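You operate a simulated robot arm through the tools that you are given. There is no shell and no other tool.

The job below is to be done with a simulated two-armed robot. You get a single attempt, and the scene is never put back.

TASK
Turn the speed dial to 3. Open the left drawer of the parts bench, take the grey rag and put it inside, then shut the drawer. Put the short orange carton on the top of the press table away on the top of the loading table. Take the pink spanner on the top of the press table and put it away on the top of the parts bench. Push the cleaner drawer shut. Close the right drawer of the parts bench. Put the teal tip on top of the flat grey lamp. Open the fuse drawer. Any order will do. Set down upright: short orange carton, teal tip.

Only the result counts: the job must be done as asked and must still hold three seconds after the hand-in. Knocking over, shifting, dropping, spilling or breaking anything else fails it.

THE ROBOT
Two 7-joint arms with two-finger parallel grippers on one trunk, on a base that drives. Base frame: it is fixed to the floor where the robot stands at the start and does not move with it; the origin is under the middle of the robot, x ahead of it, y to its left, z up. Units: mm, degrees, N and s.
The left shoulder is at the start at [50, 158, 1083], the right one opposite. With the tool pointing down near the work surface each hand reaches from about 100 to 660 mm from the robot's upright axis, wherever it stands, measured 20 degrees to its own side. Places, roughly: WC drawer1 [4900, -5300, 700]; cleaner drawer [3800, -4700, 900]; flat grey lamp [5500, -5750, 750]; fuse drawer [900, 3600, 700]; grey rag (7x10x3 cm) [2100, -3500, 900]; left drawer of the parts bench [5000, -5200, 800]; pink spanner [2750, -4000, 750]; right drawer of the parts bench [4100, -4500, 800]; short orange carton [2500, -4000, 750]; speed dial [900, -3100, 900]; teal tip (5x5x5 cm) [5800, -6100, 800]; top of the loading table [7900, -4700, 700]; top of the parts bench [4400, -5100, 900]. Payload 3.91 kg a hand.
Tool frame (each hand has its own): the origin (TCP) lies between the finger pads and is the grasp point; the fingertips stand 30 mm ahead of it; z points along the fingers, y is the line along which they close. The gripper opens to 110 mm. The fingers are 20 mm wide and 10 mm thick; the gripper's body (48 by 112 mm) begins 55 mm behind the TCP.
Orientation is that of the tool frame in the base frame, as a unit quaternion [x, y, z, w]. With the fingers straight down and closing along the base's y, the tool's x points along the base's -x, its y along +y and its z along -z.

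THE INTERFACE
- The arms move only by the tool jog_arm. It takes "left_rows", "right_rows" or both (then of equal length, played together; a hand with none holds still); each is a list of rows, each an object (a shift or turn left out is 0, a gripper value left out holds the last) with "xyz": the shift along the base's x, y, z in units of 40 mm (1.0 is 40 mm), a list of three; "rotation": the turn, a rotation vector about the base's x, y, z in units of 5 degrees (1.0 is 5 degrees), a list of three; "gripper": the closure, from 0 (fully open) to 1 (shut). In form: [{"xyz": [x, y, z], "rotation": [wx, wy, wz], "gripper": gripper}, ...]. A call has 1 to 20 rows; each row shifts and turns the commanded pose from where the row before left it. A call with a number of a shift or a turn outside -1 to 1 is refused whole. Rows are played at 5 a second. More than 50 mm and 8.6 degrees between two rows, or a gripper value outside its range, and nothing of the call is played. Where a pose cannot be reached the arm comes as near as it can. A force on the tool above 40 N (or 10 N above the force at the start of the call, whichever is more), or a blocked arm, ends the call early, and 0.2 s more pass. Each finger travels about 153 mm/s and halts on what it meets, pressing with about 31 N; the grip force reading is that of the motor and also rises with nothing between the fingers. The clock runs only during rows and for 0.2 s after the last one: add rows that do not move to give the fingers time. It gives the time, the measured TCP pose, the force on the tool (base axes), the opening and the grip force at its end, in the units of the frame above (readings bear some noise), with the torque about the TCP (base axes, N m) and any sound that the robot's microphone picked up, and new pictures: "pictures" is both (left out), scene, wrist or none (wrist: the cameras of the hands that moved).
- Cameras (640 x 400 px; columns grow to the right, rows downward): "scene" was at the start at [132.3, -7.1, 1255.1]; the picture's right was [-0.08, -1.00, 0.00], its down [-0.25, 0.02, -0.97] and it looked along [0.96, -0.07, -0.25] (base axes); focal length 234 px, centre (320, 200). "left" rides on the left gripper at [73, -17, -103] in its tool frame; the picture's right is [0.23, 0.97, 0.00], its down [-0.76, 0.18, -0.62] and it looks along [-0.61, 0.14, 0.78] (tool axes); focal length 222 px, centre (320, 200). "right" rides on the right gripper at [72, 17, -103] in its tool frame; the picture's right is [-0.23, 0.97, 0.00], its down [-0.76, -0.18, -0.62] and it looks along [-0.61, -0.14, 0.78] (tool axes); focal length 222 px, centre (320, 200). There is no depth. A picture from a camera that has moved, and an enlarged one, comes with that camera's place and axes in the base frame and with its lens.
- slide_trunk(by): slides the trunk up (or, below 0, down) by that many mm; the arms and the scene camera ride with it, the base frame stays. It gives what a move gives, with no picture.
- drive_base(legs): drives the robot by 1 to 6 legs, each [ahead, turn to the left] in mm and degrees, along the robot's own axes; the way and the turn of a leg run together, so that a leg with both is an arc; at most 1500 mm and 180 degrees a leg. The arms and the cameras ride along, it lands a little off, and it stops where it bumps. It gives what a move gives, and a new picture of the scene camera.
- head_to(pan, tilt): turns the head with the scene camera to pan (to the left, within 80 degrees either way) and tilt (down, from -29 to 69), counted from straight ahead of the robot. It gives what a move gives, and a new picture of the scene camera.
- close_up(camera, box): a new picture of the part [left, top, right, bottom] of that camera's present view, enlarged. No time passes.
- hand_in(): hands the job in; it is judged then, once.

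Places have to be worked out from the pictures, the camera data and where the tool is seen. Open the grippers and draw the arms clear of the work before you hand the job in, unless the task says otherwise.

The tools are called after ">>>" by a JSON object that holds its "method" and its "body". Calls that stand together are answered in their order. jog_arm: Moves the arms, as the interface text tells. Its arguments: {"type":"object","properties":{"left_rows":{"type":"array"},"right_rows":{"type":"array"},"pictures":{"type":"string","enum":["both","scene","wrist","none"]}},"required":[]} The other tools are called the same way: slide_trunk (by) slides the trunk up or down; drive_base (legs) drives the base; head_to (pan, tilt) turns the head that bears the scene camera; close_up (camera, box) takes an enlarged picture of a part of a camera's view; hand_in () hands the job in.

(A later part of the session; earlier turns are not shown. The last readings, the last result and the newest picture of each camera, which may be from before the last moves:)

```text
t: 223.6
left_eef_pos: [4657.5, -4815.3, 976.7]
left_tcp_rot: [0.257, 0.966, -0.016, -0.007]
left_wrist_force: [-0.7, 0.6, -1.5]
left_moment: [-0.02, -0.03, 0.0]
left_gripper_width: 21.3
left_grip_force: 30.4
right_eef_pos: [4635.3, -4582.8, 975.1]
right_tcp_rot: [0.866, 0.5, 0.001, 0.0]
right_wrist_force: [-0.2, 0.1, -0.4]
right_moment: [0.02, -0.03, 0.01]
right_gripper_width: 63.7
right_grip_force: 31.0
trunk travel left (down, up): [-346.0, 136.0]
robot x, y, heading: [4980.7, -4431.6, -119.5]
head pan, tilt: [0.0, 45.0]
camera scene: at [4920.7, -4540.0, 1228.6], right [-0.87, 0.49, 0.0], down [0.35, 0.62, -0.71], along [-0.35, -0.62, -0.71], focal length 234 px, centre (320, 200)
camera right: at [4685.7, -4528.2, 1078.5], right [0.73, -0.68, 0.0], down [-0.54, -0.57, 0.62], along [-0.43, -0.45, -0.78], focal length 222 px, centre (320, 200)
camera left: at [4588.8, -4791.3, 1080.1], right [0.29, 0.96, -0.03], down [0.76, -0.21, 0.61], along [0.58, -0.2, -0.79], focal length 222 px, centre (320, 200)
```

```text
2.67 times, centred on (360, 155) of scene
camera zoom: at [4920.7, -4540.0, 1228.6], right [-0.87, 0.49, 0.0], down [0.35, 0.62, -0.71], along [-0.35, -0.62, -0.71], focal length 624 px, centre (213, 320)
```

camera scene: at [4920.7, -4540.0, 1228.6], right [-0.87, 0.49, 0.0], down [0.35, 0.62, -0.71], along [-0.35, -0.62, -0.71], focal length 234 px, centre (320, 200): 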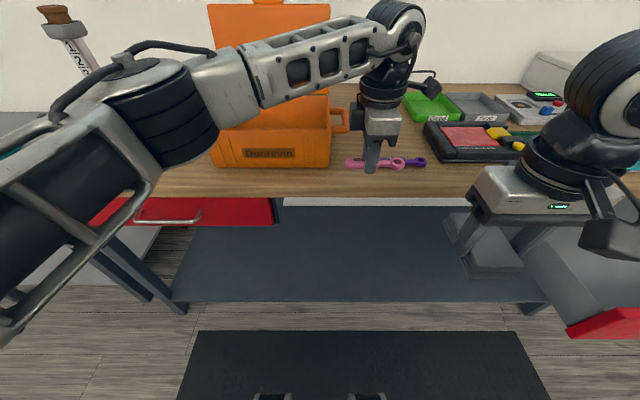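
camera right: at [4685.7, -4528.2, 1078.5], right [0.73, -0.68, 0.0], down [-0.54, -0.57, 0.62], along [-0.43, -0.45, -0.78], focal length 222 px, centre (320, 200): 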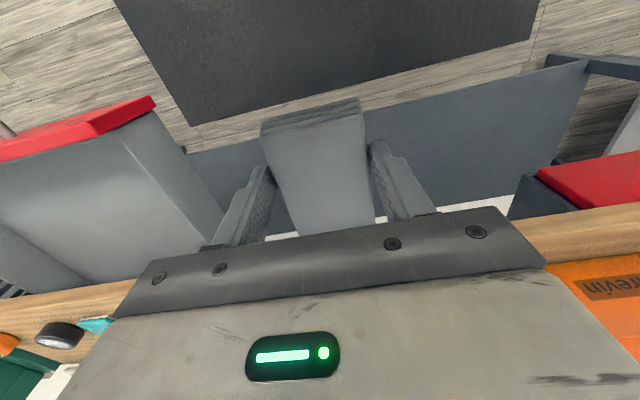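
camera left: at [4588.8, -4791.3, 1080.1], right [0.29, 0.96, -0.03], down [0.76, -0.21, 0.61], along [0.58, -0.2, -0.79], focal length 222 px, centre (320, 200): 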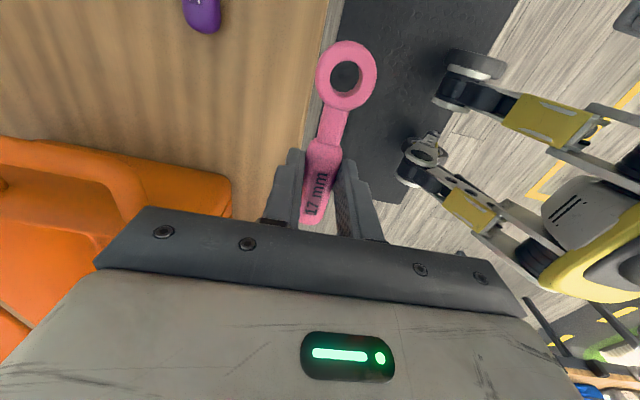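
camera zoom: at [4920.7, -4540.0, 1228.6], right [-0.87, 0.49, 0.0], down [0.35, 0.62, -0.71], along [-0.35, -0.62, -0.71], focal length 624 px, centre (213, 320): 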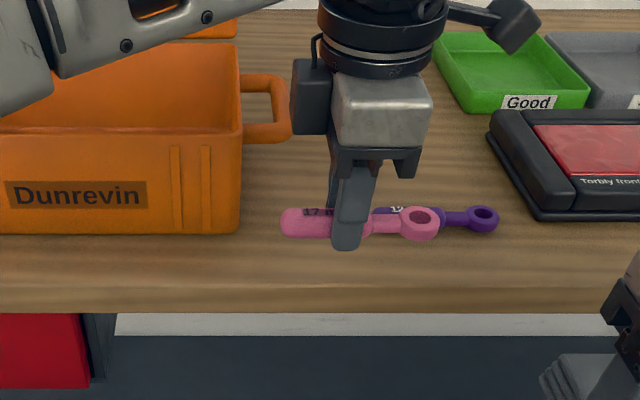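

The wrist view shows the spanner still slightly beyond the bench's front edge: the bench top is nearer z≈880 with its edge about 45 mm further in. I drive 50 mm forward and lower the spanner toward (4643,-4873).

>>> {"method": "drive_base", "body": {"legs": [[50, 0]]}}

>>> {"method": "jog_arm", "body": {"left_rows": [{"xyz": [0.1, -0.15, -0.3]}, {"xyz": [0.1, -0.15, -0.4]}, {"xyz": [0, 0, -0.4]}]}}

>>> {"method": "close_up", "body": {"camera": "scene", "box": [240, 80, 480, 230]}}

```text
t: 224.5
left_eef_pos: [4634.4, -4860.1, 976.2]
left_tcp_rot: [0.258, 0.966, -0.016, -0.007]
left_wrist_force: [0.8, -0.1, -1.0]
left_moment: [0.0, 0.03, -0.05]
left_gripper_width: 21.2
left_grip_force: 31.3
right_eef_pos: [4610.0, -4627.0, 975.3]
right_tcp_rot: [0.866, 0.5, 0.001, 0.0]
right_wrist_force: [-0.1, 0.2, -0.6]
right_moment: [0.04, -0.01, 0.0]
right_gripper_width: 63.6
right_grip_force: 31.0
trunk travel left (down, up): [-346.0, 136.0]
robot x, y, heading: [4955.5, -4475.2, -119.5]
head pan, tilt: [0.0, 45.0]
camera scene: at [4896.3, -4584.1, 1228.5], right [-0.87, 0.49, 0.0], down [0.35, 0.62, -0.71], along [-0.35, -0.61, -0.71], focal length 234 px, centre (320, 200)
```

scene: 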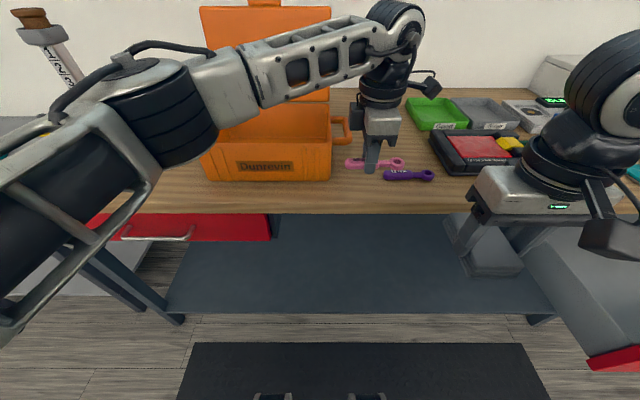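

```text
t: 225.3
left_eef_pos: [4641.5, -4870.3, 932.2]
left_tcp_rot: [0.258, 0.966, -0.016, -0.007]
left_wrist_force: [-0.3, -0.5, -1.5]
left_moment: [0.0, 0.0, 0.03]
left_gripper_width: 21.3
left_grip_force: 31.4
right_eef_pos: [4611.0, -4625.8, 974.8]
right_tcp_rot: [0.866, 0.5, 0.0, -0.001]
right_wrist_force: [-0.2, -0.3, -0.2]
right_moment: [0.01, -0.04, 0.0]
right_gripper_width: 64.1
right_grip_force: 31.1
trunk travel left (down, up): [-346.0, 136.0]
robot x, y, heading: [4958.5, -4476.0, -119.4]
head pan, tilt: [0.0, 45.0]
camera scene: at [4896.6, -4583.6, 1228.6], right [-0.87, 0.49, 0.0], down [0.35, 0.62, -0.71], along [-0.35, -0.62, -0.71], focal length 234 px, centre (320, 200)
camera left: at [4573.2, -4846.3, 1036.1], right [0.29, 0.96, -0.03], down [0.76, -0.21, 0.61], along [0.58, -0.2, -0.79], focal length 222 px, centre (320, 200)
```

scene: 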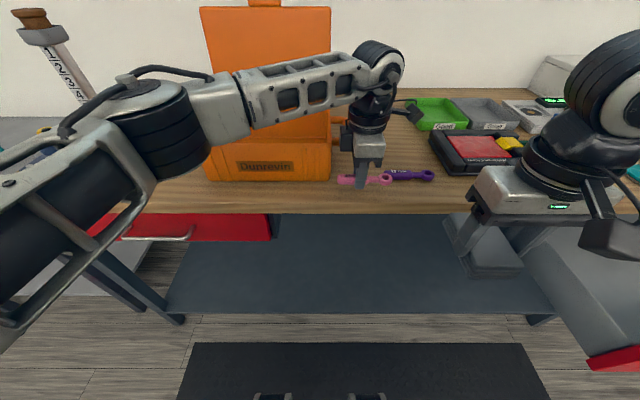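
left: 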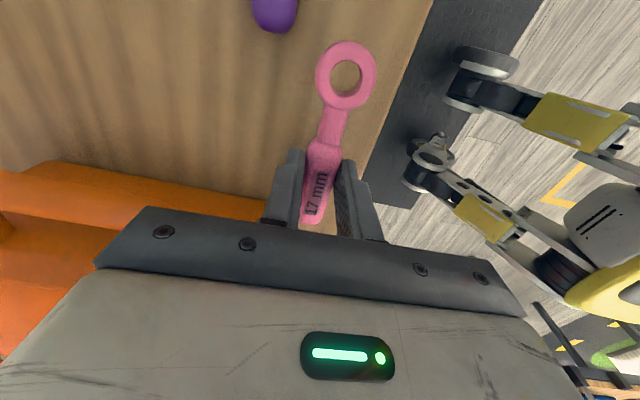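

```text
2.67 times, centred on (360, 155) of scene
camera zoom: at [4896.6, -4583.6, 1228.6], right [-0.87, 0.49, 0.0], down [0.35, 0.62, -0.71], along [-0.35, -0.62, -0.71], focal length 624 px, centre (213, 320)
```

zoom: 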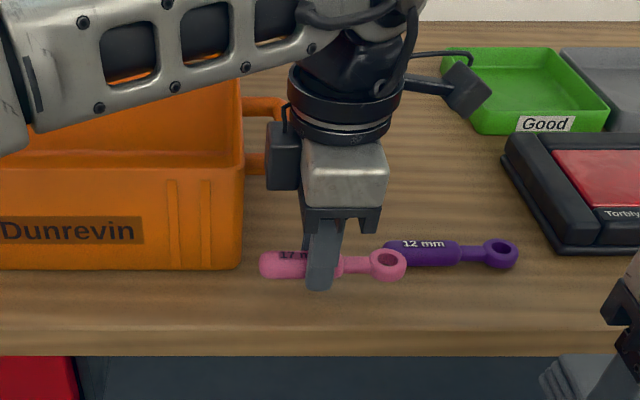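

The spanner is now over the bench, about 47 mm inside the edge and clear of the purple part. I lower it in small steps and watch the force.

>>> {"method": "jog_arm", "body": {"left_rows": [{"xyz": [0, 0, -0.2]}, {"xyz": [0, 0, -0.15]}, {"xyz": [0, 0, -0.1]}, {}], "pictures": "none"}}

```text
t: 226.3
left_eef_pos: [4642.3, -4872.0, 914.3]
left_tcp_rot: [0.257, 0.966, -0.017, -0.006]
left_wrist_force: [-0.4, 0.3, -1.0]
left_moment: [0.02, 0.01, -0.03]
left_gripper_width: 21.1
left_grip_force: 31.2
right_eef_pos: [4610.6, -4626.5, 975.7]
right_tcp_rot: [0.866, 0.5, 0.001, 0.0]
right_wrist_force: [1.3, -0.3, -0.1]
right_moment: [-0.02, 0.01, -0.02]
right_gripper_width: 64.0
right_grip_force: 30.7
trunk travel left (down, up): [-346.0, 136.0]
robot x, y, heading: [4956.3, -4476.4, -119.5]
head pan, tilt: [0.0, 45.0]
```

No contact yet at z=914; I continue down by a few millimetres at a time.

>>> {"method": "jog_arm", "body": {"left_rows": [{"xyz": [0, 0, -0.08]}, {"xyz": [0, 0, -0.06]}, {}], "pictures": "wrist"}}

```text
t: 227.1
left_eef_pos: [4641.5, -4870.8, 909.7]
left_tcp_rot: [0.257, 0.966, -0.019, -0.008]
left_wrist_force: [-1.4, -2.4, 19.6]
left_moment: [-0.11, -0.59, -0.05]
left_gripper_width: 21.3
left_grip_force: 30.7
right_eef_pos: [4611.1, -4624.2, 976.3]
right_tcp_rot: [0.866, 0.5, 0.0, -0.001]
right_wrist_force: [-0.3, 0.4, -0.5]
right_moment: [0.03, 0.01, -0.02]
right_gripper_width: 63.7
right_grip_force: 30.9
trunk travel left (down, up): [-346.0, 136.0]
robot x, y, heading: [4957.6, -4480.1, -119.5]
head pan, tilt: [0.0, 45.0]
camera left: at [4573.6, -4846.3, 1015.3], right [0.29, 0.96, -0.04], down [0.76, -0.21, 0.61], along [0.58, -0.2, -0.79], focal length 222 px, centre (320, 200)
```

left: 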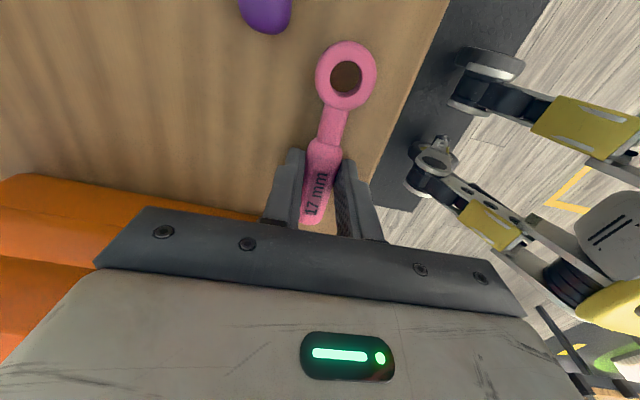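

Contact (≈20 N) at z≈910, so the bench top is z≈881 and the spanner lies on it. I ease up 2 mm, open the fingers partly and lift away.

>>> {"method": "jog_arm", "body": {"left_rows": [{"xyz": [0, 0, 0.05]}, {"gripper": 0.75}, {"gripper": 0.6}, {"gripper": 0.55}, {"gripper": 0.55}, {"xyz": [0, 0, 0.6]}, {"xyz": [0, 0, 1]}, {"xyz": [0, 0, 1]}, {"xyz": [0.3, 0.5, 0.5]}]}}

>>> {"method": "close_up", "body": {"camera": "scene", "box": [240, 80, 480, 230]}}

```text
t: 229.1
left_eef_pos: [4654.5, -4850.5, 1034.2]
left_tcp_rot: [0.258, 0.966, -0.015, -0.007]
left_wrist_force: [0.3, -0.4, 0.5]
left_moment: [0.02, 0.0, -0.04]
left_gripper_width: 49.3
left_grip_force: 0.0
right_eef_pos: [4610.7, -4624.7, 976.4]
right_tcp_rot: [0.866, 0.5, 0.0, 0.0]
right_wrist_force: [0.2, 0.9, 0.2]
right_moment: [0.01, -0.04, -0.03]
right_gripper_width: 64.0
right_grip_force: 31.0
trunk travel left (down, up): [-346.0, 136.0]
robot x, y, heading: [4957.0, -4477.1, -119.4]
head pan, tilt: [0.0, 45.0]
camera scene: at [4896.9, -4583.4, 1228.6], right [-0.87, 0.49, 0.0], down [0.35, 0.62, -0.71], along [-0.35, -0.62, -0.71], focal length 234 px, centre (320, 200)
camera left: at [4585.1, -4826.6, 1137.7], right [0.29, 0.96, -0.03], down [0.76, -0.21, 0.61], along [0.58, -0.2, -0.79], focal length 222 px, centre (320, 200)
```

scene: 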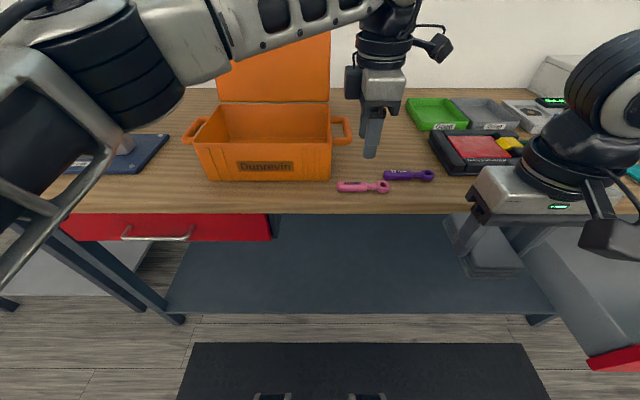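
left: 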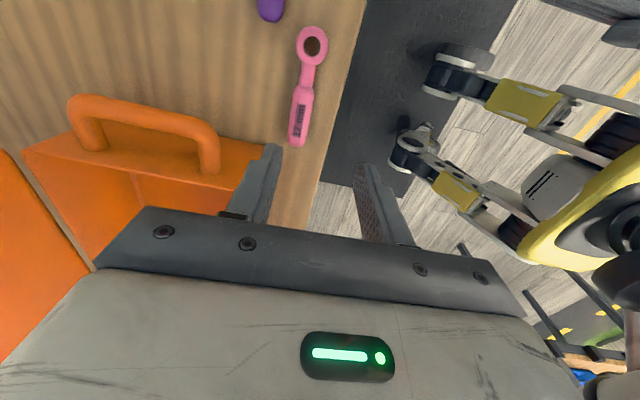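

```text
2.67 times, centred on (360, 155) of scene
camera zoom: at [4896.9, -4583.4, 1228.6], right [-0.87, 0.49, 0.0], down [0.35, 0.62, -0.71], along [-0.35, -0.62, -0.71], focal length 624 px, centre (213, 320)
```

zoom: 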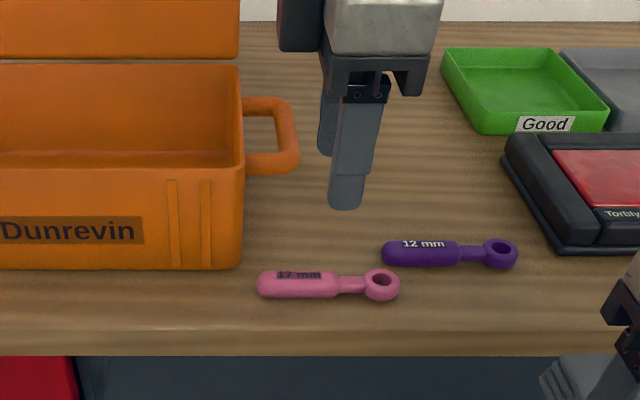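

The spanner lies on the parts bench. Next I measure the left drawer's handle.

>>> {"method": "close_up", "body": {"camera": "scene", "box": [40, 190, 300, 290]}}

>>> {"method": "jog_arm", "body": {"left_rows": [{"xyz": [0.5, 0.8, 0]}, {"xyz": [0.9, 0, 0], "rotation": [0, 0, -1]}, {"xyz": [0.9, -0.1, 0], "rotation": [0, 0, -1], "gripper": 0}, {"xyz": [0.9, -0.1, 0], "rotation": [0, 0, -1]}, {"xyz": [0.9, -0.1, 0], "rotation": [0, 0, -1]}, {"xyz": [0.6, -0.1, 0], "rotation": [0, 0, -1]}, {"xyz": [0.4, -0.1, 0], "rotation": [0, 0, -1]}, {"rotation": [0, 0, -1]}, {"rotation": [0, 0, -1]}, {"rotation": [0, 0, -1]}, {"rotation": [0, 0, -1]}, {"rotation": [0, 0, -1]}, {"rotation": [0, 0, -1]}, {"rotation": [0, 0, -1]}, {"rotation": [0, 0, -1]}, {"rotation": [0, 0, -1]}, {"rotation": [0, 0, -1]}, {"rotation": [0, 0, -1]}, {"rotation": [0, 0, -0.88]}]}}

```text
2.46 times, centred on (170, 240) of scene
camera zoom: at [4896.9, -4583.4, 1228.6], right [-0.87, 0.49, 0.0], down [0.35, 0.62, -0.71], along [-0.35, -0.62, -0.71], focal length 576 px, centre (689, 102)
```

zoom: 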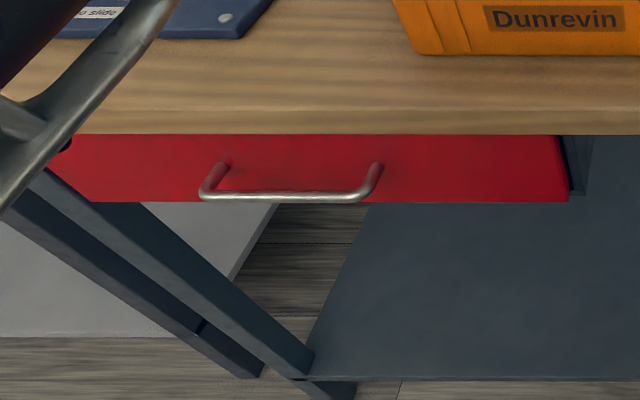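

```text
t: 233.1
left_eef_pos: [4858.4, -4838.3, 1034.0]
left_tcp_rot: [0.863, 0.504, -0.007, -0.016]
left_wrist_force: [0.6, 0.0, 0.4]
left_moment: [-0.02, -0.01, -0.03]
left_gripper_width: 109.8
left_grip_force: 0.0
right_eef_pos: [4610.9, -4625.2, 975.1]
right_tcp_rot: [0.866, 0.5, 0.0, 0.0]
right_wrist_force: [-0.1, 0.5, -1.4]
right_moment: [0.01, -0.01, 0.0]
right_gripper_width: 63.8
right_grip_force: 31.0
trunk travel left (down, up): [-346.0, 136.0]
robot x, y, heading: [4958.7, -4481.6, -119.4]
head pan, tilt: [0.0, 45.0]
camera scene: at [4896.7, -4583.5, 1228.6], right [-0.87, 0.49, 0.0], down [0.35, 0.62, -0.71], along [-0.35, -0.62, -0.71], focal length 234 px, centre (320, 200)
camera left: at [4881.6, -4770.4, 1138.9], right [0.96, -0.28, -0.03], down [-0.2, -0.76, 0.61], along [-0.2, -0.58, -0.79], focal length 222 px, centre (320, 200)
```

scene: 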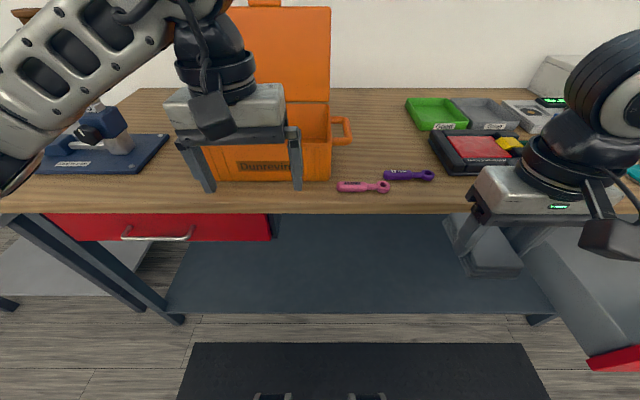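
left: 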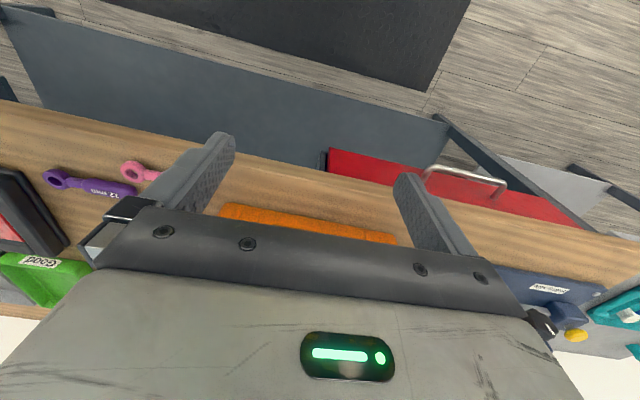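

Triangulated handle centre of the left drawer: about (5076,-5066,765), 165 mm long. I back up, shift along the aisle so it is straight ahead of the left-arm pull pose, and face the bench again.

>>> {"method": "drive_base", "body": {"legs": [[-200, 0], [0, 90], [390, 0], [0, -90]]}}

>>> {"method": "slide_trunk", "body": {"by": -114}}

>>> {"method": "head_to", "body": {"pan": 0, "tilt": 35}}

>>> {"method": "close_up", "body": {"camera": "scene", "box": [200, 150, 440, 300]}}

```text
t: 244.5
left_eef_pos: [5301.2, -4855.2, 1034.5]
left_tcp_rot: [0.862, 0.507, -0.006, -0.016]
left_wrist_force: [0.4, 0.1, 0.6]
left_moment: [0.02, -0.01, -0.02]
left_gripper_width: 110.1
left_grip_force: 0.0
right_eef_pos: [5053.3, -4641.7, 975.7]
right_tcp_rot: [0.865, 0.502, 0.0, 0.0]
right_wrist_force: [-0.4, -0.4, -0.1]
right_moment: [0.0, 0.02, 0.0]
right_gripper_width: 63.8
right_grip_force: 30.8
trunk travel left (down, up): [-346.0, 136.0]
robot x, y, heading: [5400.8, -4491.4, -119.5]
head pan, tilt: [0.0, 45.0]
camera scene: at [5339.8, -4598.4, 1228.6], right [-0.87, 0.49, 0.0], down [0.35, 0.62, -0.71], along [-0.35, -0.62, -0.71], focal length 234 px, centre (320, 200)
```

scene: 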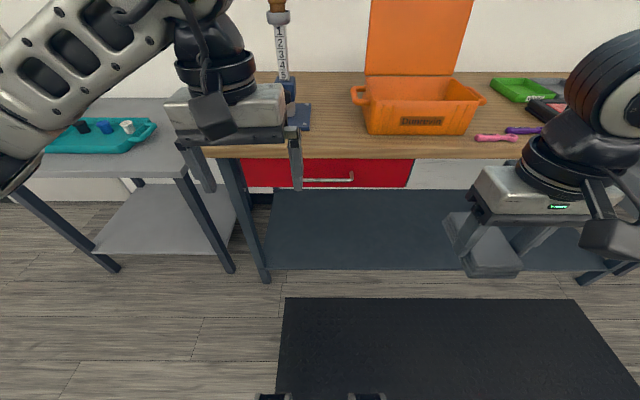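

```text
t: 245.9
left_eef_pos: [5302.0, -4855.0, 922.3]
left_tcp_rot: [0.862, 0.507, -0.007, -0.017]
left_wrist_force: [0.3, 0.5, 0.0]
left_moment: [-0.01, 0.0, 0.02]
left_gripper_width: 110.1
left_grip_force: 0.0
right_eef_pos: [5053.1, -4641.4, 861.4]
right_tcp_rot: [0.865, 0.501, 0.0, 0.0]
right_wrist_force: [-0.2, -0.1, -0.5]
right_moment: [-0.04, -0.01, 0.02]
right_gripper_width: 63.8
right_grip_force: 31.4
trunk travel left (down, up): [-232.0, 250.0]
robot x, y, heading: [5401.4, -4494.0, -119.4]
head pan, tilt: [0.0, 45.0]
```

```text
t: 246.6
left_eef_pos: [5302.0, -4853.8, 920.3]
left_tcp_rot: [0.862, 0.507, -0.007, -0.017]
left_wrist_force: [0.5, 0.7, -0.6]
left_moment: [0.0, -0.02, 0.01]
left_gripper_width: 110.0
left_grip_force: 0.0
right_eef_pos: [5053.1, -4642.0, 860.2]
right_tcp_rot: [0.865, 0.502, 0.0, 0.0]
right_wrist_force: [0.4, -0.6, 0.8]
right_moment: [0.02, 0.0, 0.0]
right_gripper_width: 63.7
right_grip_force: 31.3
trunk travel left (down, up): [-232.0, 250.0]
robot x, y, heading: [5400.3, -4490.7, -119.4]
head pan, tilt: [0.0, 35.0]
camera scene: at [5336.6, -4604.2, 1129.4], right [-0.87, 0.49, 0.0], down [0.28, 0.5, -0.82], along [-0.4, -0.71, -0.57], focal length 234 px, centre (320, 200)
```

scene: 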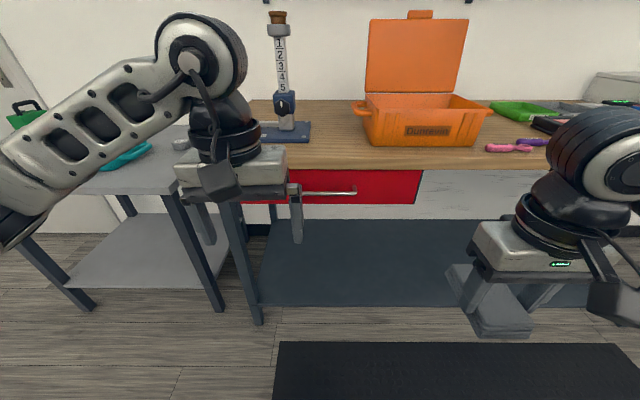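

```text
2.67 times, centred on (320, 225) of scene
camera zoom: at [5336.6, -4604.2, 1129.4], right [-0.87, 0.49, 0.0], down [0.28, 0.5, -0.82], along [-0.4, -0.71, -0.57], focal length 624 px, centre (320, 133)
```

zoom: 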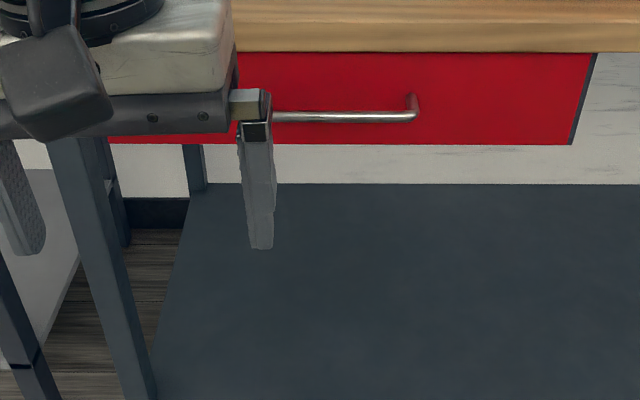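

Refined: handle centre ≈ (5068,-5044,787), straight ahead at 645 mm. I raise the trunk 22 mm and swing the left hand into the horizontal pull pose in front of it.

>>> {"method": "slide_trunk", "body": {"by": 22}}

>>> {"method": "jog_arm", "body": {"left_rows": [{"xyz": [-0.2268, -0.128, -0.204], "rotation": [-0.9943, -0.2776, -0.73]}, {"xyz": [-0.2268, -0.128, -0.204], "rotation": [-0.9943, -0.2776, -0.73]}, {"xyz": [-0.2268, -0.128, -0.204], "rotation": [-0.9943, -0.2776, -0.73]}, {"xyz": [-0.2268, -0.128, -0.204], "rotation": [-0.9943, -0.2776, -0.73]}, {"xyz": [-0.2268, -0.128, -0.204], "rotation": [-0.9943, -0.2776, -0.73]}, {"xyz": [-0.2268, -0.128, -0.204], "rotation": [-0.9943, -0.2776, -0.73]}, {"xyz": [-0.2268, -0.128, -0.204], "rotation": [-0.9943, -0.2776, -0.73]}, {"xyz": [-0.2268, -0.128, -0.204], "rotation": [-0.9943, -0.2776, -0.73]}, {"xyz": [-0.2268, -0.128, -0.204], "rotation": [-0.9943, -0.2776, -0.73]}, {"xyz": [-0.2268, -0.128, -0.204], "rotation": [-0.9943, -0.2776, -0.73]}, {"xyz": [-0.2268, -0.128, -0.204], "rotation": [-0.9943, -0.2776, -0.73]}, {"xyz": [-0.2268, -0.128, -0.204], "rotation": [-0.9943, -0.2776, -0.73]}, {"xyz": [-0.2268, -0.128, -0.204], "rotation": [-0.9943, -0.2776, -0.73]}, {"xyz": [-0.2268, -0.128, -0.204], "rotation": [-0.9943, -0.2776, -0.73]}, {"xyz": [-0.2268, -0.128, -0.204], "rotation": [-0.9943, -0.2776, -0.73]}, {"xyz": [-0.2268, -0.128, -0.204], "rotation": [-0.9943, -0.2776, -0.73]}, {"xyz": [-0.2268, -0.128, -0.204], "rotation": [-0.9943, -0.2776, -0.73]}, {"xyz": [-0.2268, -0.128, -0.204], "rotation": [-0.9943, -0.2776, -0.73]}, {"xyz": [-0.2268, -0.128, -0.204], "rotation": [-0.9943, -0.2776, -0.73]}]}}

>>> {"method": "close_up", "body": {"camera": "scene", "box": [220, 150, 400, 260]}}

```text
t: 247.3
left_eef_pos: [5300.9, -4854.7, 943.7]
left_tcp_rot: [0.862, 0.506, -0.007, -0.017]
left_wrist_force: [0.2, -0.2, -0.3]
left_moment: [0.0, 0.02, -0.01]
left_gripper_width: 110.1
left_grip_force: 0.1
right_eef_pos: [5054.2, -4641.7, 883.3]
right_tcp_rot: [0.865, 0.501, 0.0, 0.0]
right_wrist_force: [1.5, -0.2, -0.4]
right_moment: [-0.03, 0.03, 0.01]
right_gripper_width: 63.6
right_grip_force: 31.3
trunk travel left (down, up): [-254.0, 228.0]
robot x, y, heading: [5399.0, -4492.8, -119.1]
head pan, tilt: [0.0, 35.0]
```

```text
t: 251.3
left_eef_pos: [5128.9, -4951.7, 786.4]
left_tcp_rot: [0.696, -0.18, -0.176, 0.673]
left_wrist_force: [-0.4, -0.5, 0.3]
left_moment: [0.0, 0.01, 0.02]
left_gripper_width: 109.9
left_grip_force: 0.1
right_eef_pos: [5053.3, -4642.2, 882.6]
right_tcp_rot: [0.865, 0.502, 0.001, 0.0]
right_wrist_force: [0.4, -0.9, -0.1]
right_moment: [0.01, 0.0, -0.02]
right_gripper_width: 63.7
right_grip_force: 31.0
trunk travel left (down, up): [-254.0, 228.0]
robot x, y, heading: [5400.8, -4493.0, -119.2]
head pan, tilt: [0.0, 35.0]
camera scene: at [5336.6, -4604.3, 1151.5], right [-0.87, 0.49, 0.0], down [0.28, 0.5, -0.82], along [-0.4, -0.71, -0.57], focal length 234 px, centre (320, 200)
camera left: at [5242.8, -4895.8, 772.8], right [0.19, -0.14, 0.97], down [-0.36, 0.91, 0.2], along [-0.91, -0.39, 0.12], focal length 222 px, centre (320, 200)
```

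scene: 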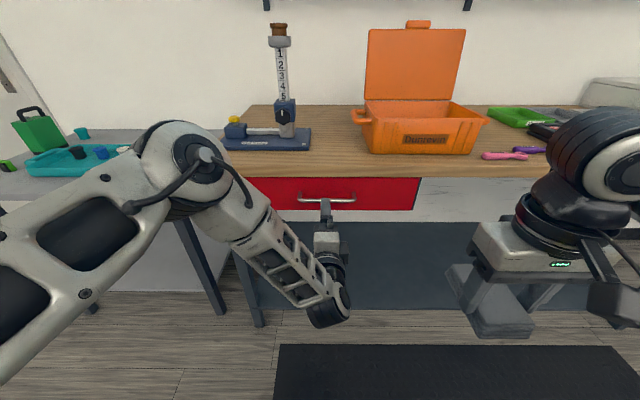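
left: 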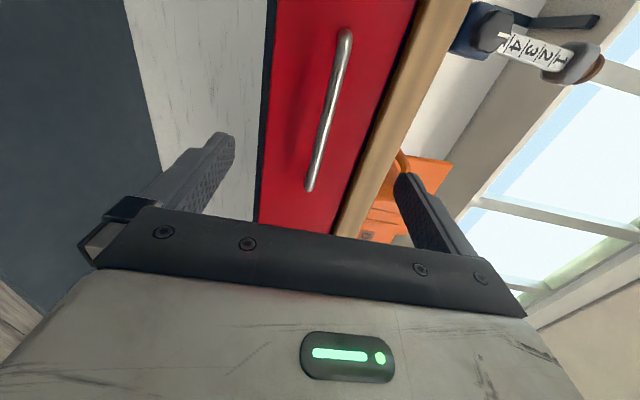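

```text
3.56 times, centred on (310, 205) of scene
camera zoom: at [5336.6, -4604.3, 1151.5], right [-0.87, 0.49, 0.0], down [0.28, 0.5, -0.82], along [-0.4, -0.71, -0.57], focal length 832 px, centre (356, 182)
```

zoom: 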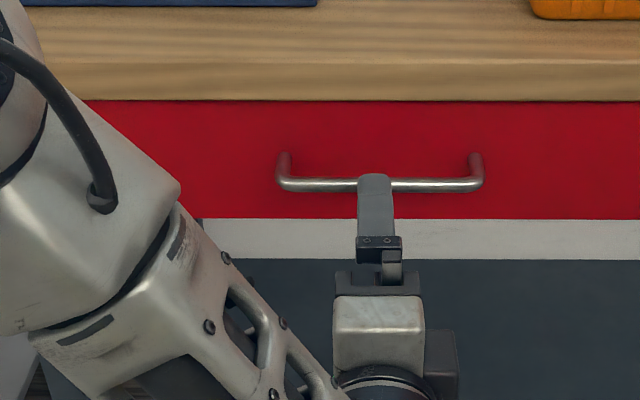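

The fingers aim right at the handle (110 mm away, same height). I drive 97 mm forward and check.

>>> {"method": "drive_base", "body": {"legs": [[97, 0]]}}

>>> {"method": "close_up", "body": {"camera": "left", "box": [0, 0, 640, 400]}}

>>> {"method": "close_up", "body": {"camera": "scene", "box": [220, 170, 400, 280]}}

```text
t: 252.4
left_eef_pos: [5082.1, -5033.9, 786.1]
left_tcp_rot: [0.696, -0.179, -0.177, 0.672]
left_wrist_force: [-0.1, -0.2, 0.7]
left_moment: [-0.01, 0.01, 0.01]
left_gripper_width: 110.1
left_grip_force: 0.1
right_eef_pos: [5007.4, -4725.0, 883.5]
right_tcp_rot: [0.865, 0.502, -0.001, 0.0]
right_wrist_force: [-0.2, 0.4, 0.4]
right_moment: [0.01, -0.01, 0.02]
right_gripper_width: 63.7
right_grip_force: 31.2
trunk travel left (down, up): [-254.0, 228.0]
robot x, y, heading: [5350.7, -4570.8, -119.3]
head pan, tilt: [0.0, 35.0]
camera scene: at [5289.9, -4687.3, 1151.4], right [-0.87, 0.49, 0.0], down [0.28, 0.5, -0.82], along [-0.4, -0.71, -0.57], focal length 234 px, centre (320, 200)
```

scene: 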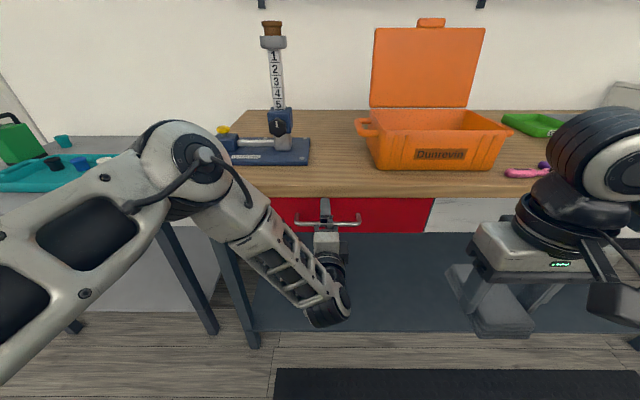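

```text
1.00 times, centred on (320, 200) of left (not enlarged: the box is as wide or as high as the picture)
camera zoom: at [5196.3, -4978.6, 772.7], right [0.19, -0.14, 0.97], down [-0.36, 0.91, 0.2], along [-0.91, -0.39, 0.12], focal length 222 px, centre (320, 200)
```

zoom: 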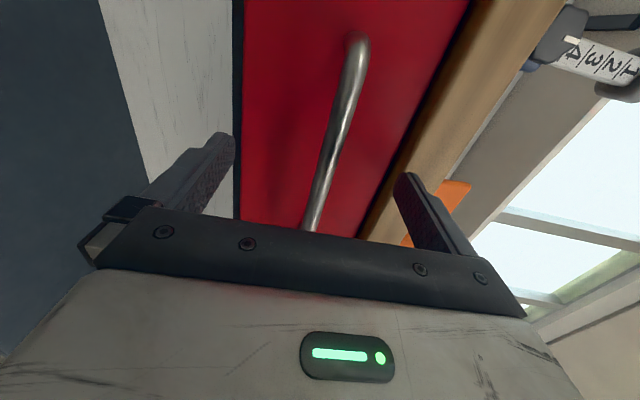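

```text
3.56 times, centred on (310, 225) of scene
camera zoom: at [5289.9, -4687.3, 1151.4], right [-0.87, 0.49, 0.0], down [0.28, 0.5, -0.82], along [-0.4, -0.71, -0.57], focal length 832 px, centre (356, 111)
```

zoom: 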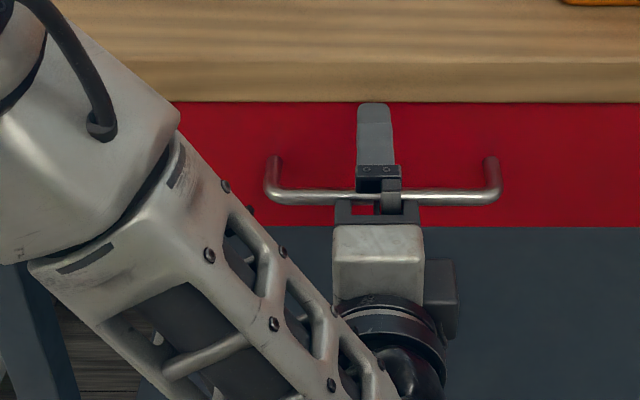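

The fingers straddle the bar. I close the left gripper on it.

>>> {"method": "jog_arm", "body": {"left_rows": [{"gripper": 0.6}, {"gripper": 1}, {"gripper": 1}, {"gripper": 1}, {"gripper": 1}], "pictures": "wrist"}}

```text
t: 253.6
left_eef_pos: [5082.3, -5033.5, 788.4]
left_tcp_rot: [0.694, -0.178, -0.176, 0.674]
left_wrist_force: [-0.9, -2.8, 12.2]
left_moment: [-0.31, -0.18, 0.09]
left_gripper_width: 11.6
left_grip_force: 45.2
right_eef_pos: [5006.6, -4723.9, 883.2]
right_tcp_rot: [0.865, 0.502, 0.0, 0.0]
right_wrist_force: [0.2, 0.7, 0.5]
right_moment: [0.03, 0.01, -0.03]
right_gripper_width: 63.6
right_grip_force: 30.9
trunk travel left (down, up): [-254.0, 228.0]
robot x, y, heading: [5352.9, -4573.8, -119.4]
head pan, tilt: [0.0, 35.0]
camera left: at [5196.1, -4978.8, 774.2], right [0.19, -0.14, 0.97], down [-0.36, 0.91, 0.2], along [-0.91, -0.39, 0.12], focal length 222 px, centre (320, 200)
```

left: 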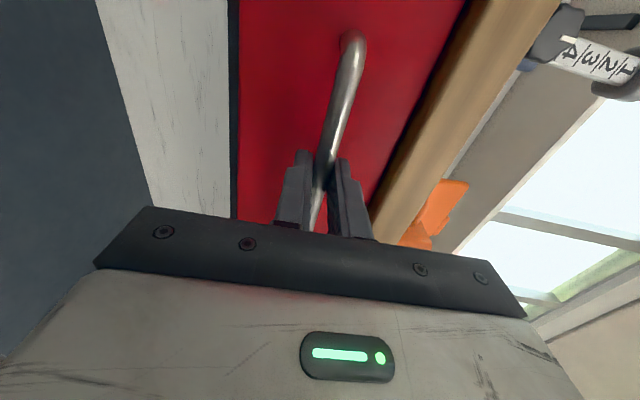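

Gripped (11.6 mm). I pull the drawer open by backing the base 230 mm.

>>> {"method": "drive_base", "body": {"legs": [[-230, 0]]}}

```text
t: 255.4
left_eef_pos: [5196.4, -4835.9, 787.3]
left_tcp_rot: [0.694, -0.179, -0.176, 0.675]
left_wrist_force: [11.1, -5.6, 19.3]
left_moment: [-0.31, -0.11, -0.78]
left_gripper_width: 11.6
left_grip_force: 45.0
right_eef_pos: [5119.6, -4524.7, 884.3]
right_tcp_rot: [0.865, 0.501, -0.002, -0.001]
right_wrist_force: [0.2, 0.0, -0.4]
right_moment: [0.02, 0.03, 0.01]
right_gripper_width: 63.7
right_grip_force: 30.6
trunk travel left (down, up): [-254.0, 228.0]
robot x, y, heading: [5462.6, -4378.6, -119.4]
head pan, tilt: [0.0, 35.0]
camera scene: at [5402.8, -4487.9, 1151.7], right [-0.87, 0.49, 0.0], down [0.28, 0.5, -0.82], along [-0.4, -0.71, -0.57], focal length 234 px, centre (320, 200)
```

scene: 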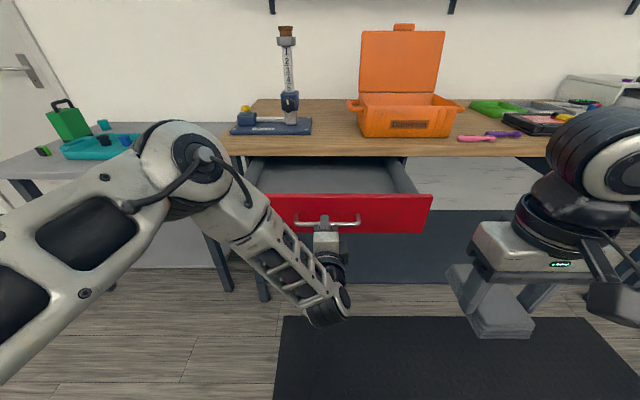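

The drawer is open about 228 mm and empty. I release the handle, back off 60 mm, and bring the left arm back up to its carry pose while raising the right hand.

>>> {"method": "jog_arm", "body": {"left_rows": [{"gripper": 0.5}, {"gripper": 0}, {"gripper": 0}, {"gripper": 0}], "pictures": "none"}}

>>> {"method": "drive_base", "body": {"legs": [[-80, 0]]}}

>>> {"method": "jog_arm", "body": {"left_rows": [{"xyz": [0.24, 0.11, 0.33], "rotation": [0.9943, 0.2776, 0.73]}, {"xyz": [0.24, 0.11, 0.33], "rotation": [0.9943, 0.2776, 0.73]}, {"xyz": [0.24, 0.11, 0.33], "rotation": [0.9943, 0.2776, 0.73]}, {"xyz": [0.24, 0.11, 0.33], "rotation": [0.9943, 0.2776, 0.73]}, {"xyz": [0.24, 0.11, 0.33], "rotation": [0.9943, 0.2776, 0.73]}, {"xyz": [0.24, 0.11, 0.33], "rotation": [0.9943, 0.2776, 0.73]}, {"xyz": [0.24, 0.11, 0.33], "rotation": [0.9943, 0.2776, 0.73]}, {"xyz": [0.24, 0.11, 0.33], "rotation": [0.9943, 0.2776, 0.73]}, {"xyz": [0.24, 0.11, 0.33], "rotation": [0.9943, 0.2776, 0.73]}, {"xyz": [0.24, 0.11, 0.33], "rotation": [0.9943, 0.2776, 0.73]}, {"xyz": [0.24, 0.11, 0.33], "rotation": [0.9943, 0.2776, 0.73]}, {"xyz": [0.24, 0.11, 0.33], "rotation": [0.9943, 0.2776, 0.73]}, {"xyz": [0.24, 0.11, 0.33], "rotation": [0.9943, 0.2776, 0.73]}, {"xyz": [0.24, 0.11, 0.33], "rotation": [0.9943, 0.2776, 0.73]}, {"xyz": [0.24, 0.11, 0.33], "rotation": [0.9943, 0.2776, 0.73]}, {"xyz": [0.24, 0.11, 0.33], "rotation": [0.9943, 0.2776, 0.73]}, {"xyz": [0.24, 0.11, 0.33], "rotation": [0.9943, 0.2776, 0.73]}, {"xyz": [0.24, 0.11, 0.33], "rotation": [0.9943, 0.2776, 0.73]}, {"xyz": [0.24, 0.11, 0.33], "rotation": [0.9943, 0.2776, 0.73]}], "right_rows": [{"xyz": [0, 0, 0.8]}, {"xyz": [0, 0, 0.8]}, {}, {}, {}, {}, {}, {}, {}, {}, {}, {}, {}, {}, {}, {}, {}, {}, {}]}}

```text
t: 256.4
left_eef_pos: [5193.7, -4835.7, 787.4]
left_tcp_rot: [0.695, -0.179, -0.176, 0.674]
left_wrist_force: [0.2, -0.2, -0.6]
left_moment: [0.0, -0.01, -0.01]
left_gripper_width: 110.0
left_grip_force: 0.1
right_eef_pos: [5118.9, -4526.3, 884.2]
right_tcp_rot: [0.865, 0.502, 0.0, 0.0]
right_wrist_force: [-0.7, 0.9, -1.2]
right_moment: [0.01, 0.02, 0.02]
right_gripper_width: 63.7
right_grip_force: 31.2
trunk travel left (down, up): [-254.0, 228.0]
robot x, y, heading: [5463.2, -4378.4, -119.6]
head pan, tilt: [0.0, 35.0]
```

```text
t: 257.4
left_eef_pos: [5232.7, -4767.2, 787.1]
left_tcp_rot: [0.695, -0.179, -0.176, 0.674]
left_wrist_force: [-0.2, 0.5, 0.2]
left_moment: [0.04, 0.0, -0.03]
left_gripper_width: 110.0
left_grip_force: 0.1
right_eef_pos: [5157.3, -4455.6, 882.5]
right_tcp_rot: [0.866, 0.5, 0.0, 0.0]
right_wrist_force: [0.8, 0.1, -0.9]
right_moment: [0.02, -0.03, 0.01]
right_gripper_width: 63.8
right_grip_force: 30.6
trunk travel left (down, up): [-254.0, 228.0]
robot x, y, heading: [5508.6, -4309.9, -119.6]
head pan, tilt: [0.0, 35.0]
camera scene: at [5440.8, -4418.8, 1151.5], right [-0.87, 0.49, 0.0], down [0.28, 0.5, -0.82], along [-0.4, -0.71, -0.57], focal length 234 px, centre (320, 200)
```

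scene: 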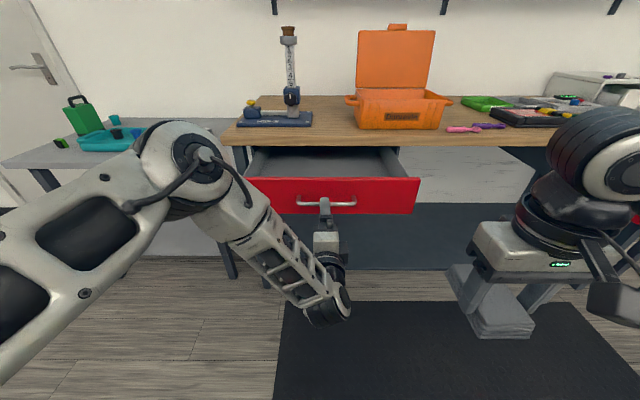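

```text
t: 261.4
left_eef_pos: [5416.0, -4683.0, 1038.4]
left_tcp_rot: [0.862, 0.507, -0.004, -0.016]
left_wrist_force: [0.3, 0.1, 0.9]
left_moment: [-0.02, 0.02, -0.01]
left_gripper_width: 110.2
left_grip_force: 0.0
right_eef_pos: [5158.6, -4458.2, 946.5]
right_tcp_rot: [0.865, 0.501, 0.0, 0.0]
right_wrist_force: [0.0, -0.9, -1.2]
right_moment: [0.03, 0.01, 0.01]
right_gripper_width: 63.8
right_grip_force: 31.2
trunk travel left (down, up): [-254.0, 228.0]
robot x, y, heading: [5507.1, -4308.2, -119.5]
head pan, tilt: [0.0, 35.0]
camera scene: at [5440.9, -4419.0, 1151.4], right [-0.87, 0.49, 0.0], down [0.28, 0.5, -0.82], along [-0.4, -0.71, -0.57], focal length 234 px, centre (320, 200)
camera right: at [5209.0, -4402.0, 1050.8], right [0.73, -0.68, 0.0], down [-0.53, -0.57, 0.62], along [-0.42, -0.46, -0.78], focal length 222 px, centre (320, 200)
camera left: at [5439.3, -4614.0, 1143.1], right [0.96, -0.27, -0.03], down [-0.2, -0.77, 0.61], along [-0.19, -0.58, -0.79], focal length 222 px, centre (320, 200)
```

scene: 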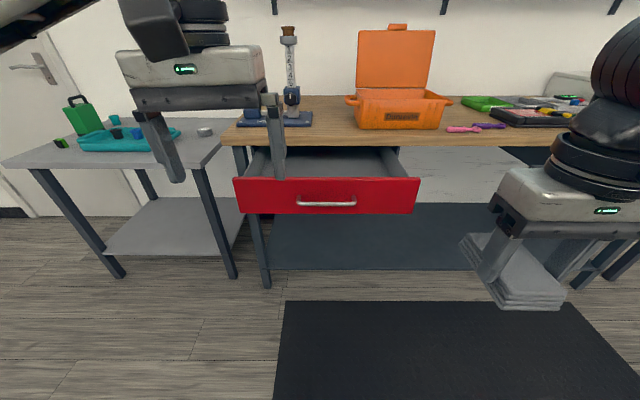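
right: 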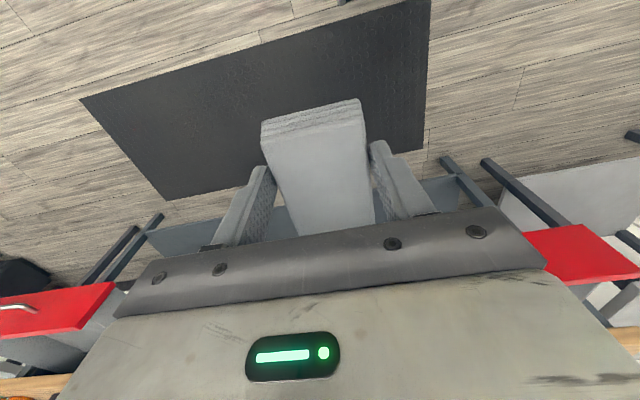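
left: 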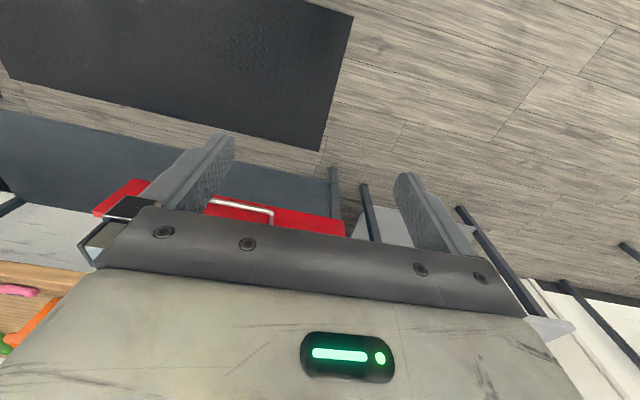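

I drive 210 mm forward so the open drawer comes within the right hand's reach, and look down at it.

>>> {"method": "drive_base", "body": {"legs": [[210, 0]]}}

>>> {"method": "head_to", "body": {"pan": -5, "tilt": 50}}

```text
t: 263.1
left_eef_pos: [5312.6, -4866.0, 1038.3]
left_tcp_rot: [0.862, 0.506, -0.005, -0.014]
left_wrist_force: [0.1, -0.3, -0.1]
left_moment: [0.03, 0.0, 0.01]
left_gripper_width: 109.8
left_grip_force: 0.1
right_eef_pos: [5054.0, -4639.4, 947.0]
right_tcp_rot: [0.865, 0.501, 0.0, 0.0]
right_wrist_force: [-0.1, -0.2, 0.0]
right_moment: [0.01, 0.01, 0.02]
right_gripper_width: 63.8
right_grip_force: 31.1
trunk travel left (down, up): [-254.0, 228.0]
robot x, y, heading: [5399.7, -4494.5, -119.4]
head pan, tilt: [0.0, 35.0]
camera scene: at [5337.3, -4602.1, 1151.4], right [-0.87, 0.49, 0.0], down [0.28, 0.5, -0.82], along [-0.4, -0.71, -0.57], focal length 234 px, centre (320, 200)
```

scene: 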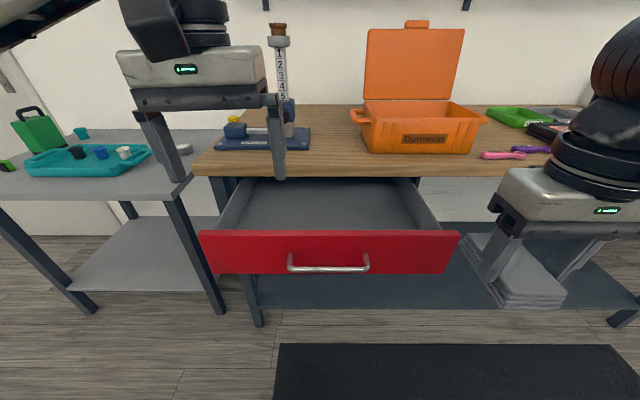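

```text
t: 263.8
left_eef_pos: [5313.2, -4866.1, 1038.2]
left_tcp_rot: [0.862, 0.507, -0.005, -0.015]
left_wrist_force: [0.6, 0.2, 0.5]
left_moment: [0.0, 0.01, -0.04]
left_gripper_width: 110.1
left_grip_force: 0.0
right_eef_pos: [5054.9, -4638.7, 948.1]
right_tcp_rot: [0.866, 0.501, 0.0, 0.0]
right_wrist_force: [0.0, 0.9, -0.4]
right_moment: [0.0, 0.02, -0.03]
right_gripper_width: 63.9
right_grip_force: 31.2
trunk travel left (down, up): [-254.0, 228.0]
robot x, y, heading: [5396.5, -4490.8, -119.5]
head pan, tilt: [-5.0, 50.0]
camera scene: at [5337.1, -4588.8, 1129.8], right [-0.82, 0.57, 0.0], down [0.43, 0.63, -0.64], along [-0.36, -0.53, -0.77], focal length 234 px, centre (320, 200)
```

scene: 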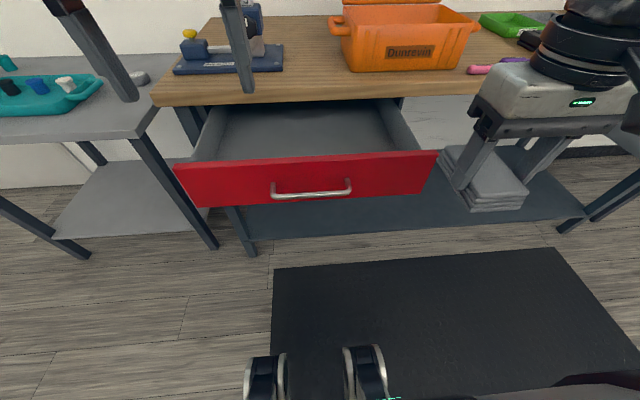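

The open drawer is in front; its front's top edge is at z≈849. I carry the rag over the drawer's inside at about (5041,-4932).

>>> {"method": "jog_arm", "body": {"right_rows": [{"xyz": [-0.044, -0.917, 0]}, {"xyz": [-0.044, -0.917, 0]}, {"xyz": [-0.044, -0.917, 0]}, {"xyz": [-0.044, -0.917, 0]}, {"xyz": [-0.044, -0.917, 0]}, {"xyz": [-0.044, -0.917, 0]}, {"xyz": [-0.044, -0.917, 0]}, {"xyz": [-0.044, -0.917, 0]}, {"xyz": [0, 0, -0.8]}, {"xyz": [0, 0, -0.8]}]}}

```text
t: 266.0
left_eef_pos: [5312.1, -4866.2, 1038.6]
left_tcp_rot: [0.862, 0.507, -0.005, -0.015]
left_wrist_force: [0.0, -1.0, 0.0]
left_moment: [0.0, -0.01, 0.0]
left_gripper_width: 109.9
left_grip_force: 0.0
right_eef_pos: [5041.1, -4933.3, 882.9]
right_tcp_rot: [0.865, 0.501, 0.0, 0.0]
right_wrist_force: [0.8, -0.9, -0.5]
right_moment: [0.0, -0.02, 0.02]
right_gripper_width: 63.8
right_grip_force: 31.0
trunk travel left (down, up): [-254.0, 228.0]
robot x, y, heading: [5399.2, -4491.7, -119.3]
head pan, tilt: [-5.0, 50.0]
camera scene: at [5337.0, -4588.8, 1129.7], right [-0.82, 0.57, 0.0], down [0.43, 0.63, -0.64], along [-0.36, -0.53, -0.77], focal length 234 px, centre (320, 200)
camera right: at [5091.9, -4878.5, 986.9], right [0.73, -0.68, 0.0], down [-0.53, -0.57, 0.62], along [-0.42, -0.46, -0.78], focal length 222 px, centre (320, 200)
```

scene: 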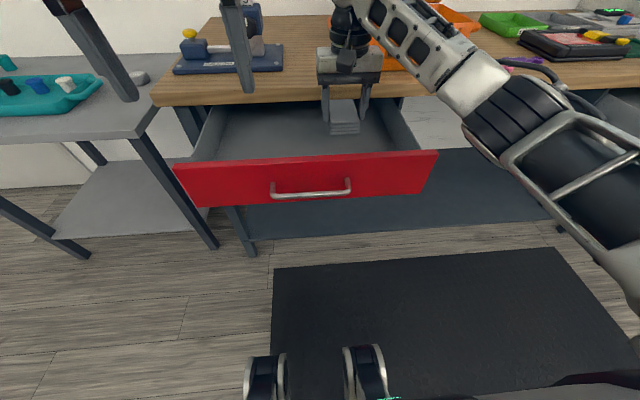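
right: 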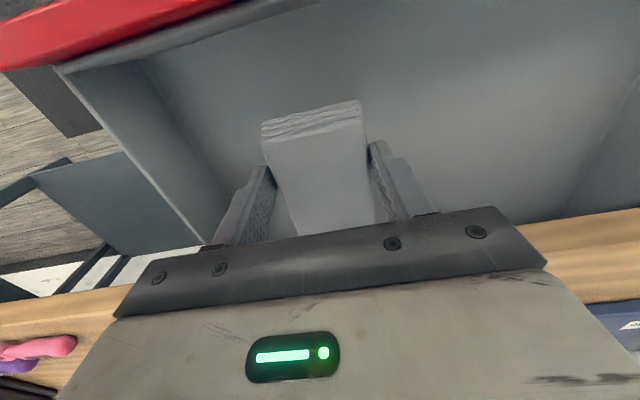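

The rag hangs inside the drawer's opening. I lower it further, watching for contact with the drawer floor.

>>> {"method": "jog_arm", "body": {"right_rows": [{"xyz": [0, 0, -0.6]}, {"xyz": [0, 0, -0.5]}, {"xyz": [0, 0, -0.2]}, {}]}}

```text
t: 267.0
left_eef_pos: [5313.0, -4865.7, 1038.9]
left_tcp_rot: [0.862, 0.507, -0.004, -0.015]
left_wrist_force: [0.3, -0.3, 0.0]
left_moment: [0.03, 0.0, 0.01]
left_gripper_width: 110.0
left_grip_force: 0.0
right_eef_pos: [5040.7, -4933.8, 831.9]
right_tcp_rot: [0.866, 0.501, 0.0, -0.001]
right_wrist_force: [-0.1, -0.7, 0.0]
right_moment: [0.01, -0.01, -0.02]
right_gripper_width: 63.8
right_grip_force: 31.5
trunk travel left (down, up): [-254.0, 228.0]
robot x, y, heading: [5402.0, -4492.5, -119.2]
head pan, tilt: [-5.0, 50.0]
camera scene: at [5337.1, -4588.8, 1129.7], right [-0.82, 0.57, 0.0], down [0.43, 0.63, -0.64], along [-0.36, -0.53, -0.77], focal length 234 px, centre (320, 200)
camera right: at [5091.5, -4878.3, 935.7], right [0.73, -0.68, 0.0], down [-0.53, -0.57, 0.62], along [-0.43, -0.46, -0.78], focal length 222 px, centre (320, 200)
```

scene: 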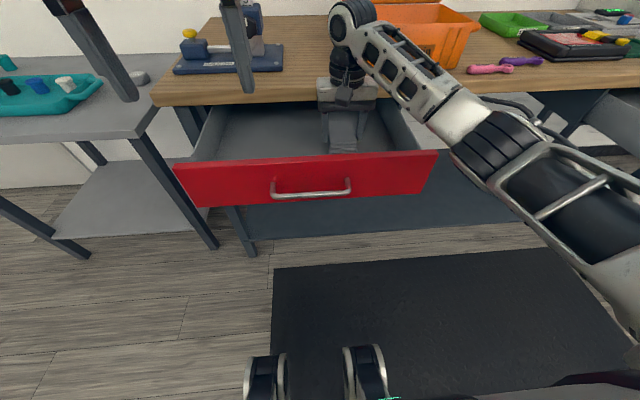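
right: 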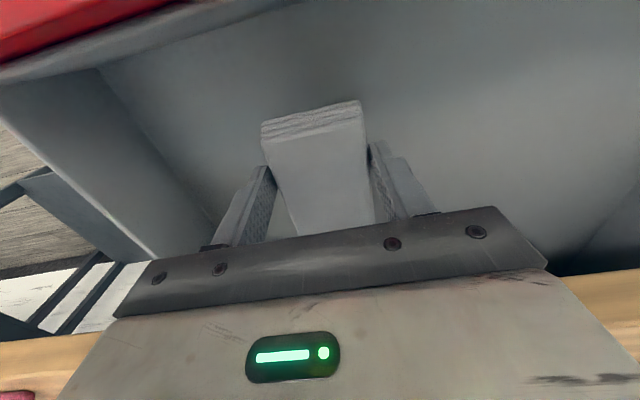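

No contact at z=832; I continue down gently.

>>> {"method": "jog_arm", "body": {"right_rows": [{"xyz": [0, 0, -0.15]}, {"xyz": [0, 0, -0.12]}, {}], "pictures": "none"}}

```text
t: 267.8
left_eef_pos: [5312.4, -4866.3, 1038.9]
left_tcp_rot: [0.862, 0.507, -0.004, -0.015]
left_wrist_force: [0.3, 0.9, 0.0]
left_moment: [0.03, -0.01, -0.02]
left_gripper_width: 110.1
left_grip_force: 0.1
right_eef_pos: [5041.0, -4932.4, 821.4]
right_tcp_rot: [0.866, 0.501, 0.0, 0.0]
right_wrist_force: [-0.6, -0.3, 0.8]
right_moment: [0.06, 0.03, 0.01]
right_gripper_width: 63.8
right_grip_force: 30.8
trunk travel left (down, up): [-254.0, 228.0]
robot x, y, heading: [5401.3, -4488.6, -119.5]
head pan, tilt: [-5.0, 50.0]
```

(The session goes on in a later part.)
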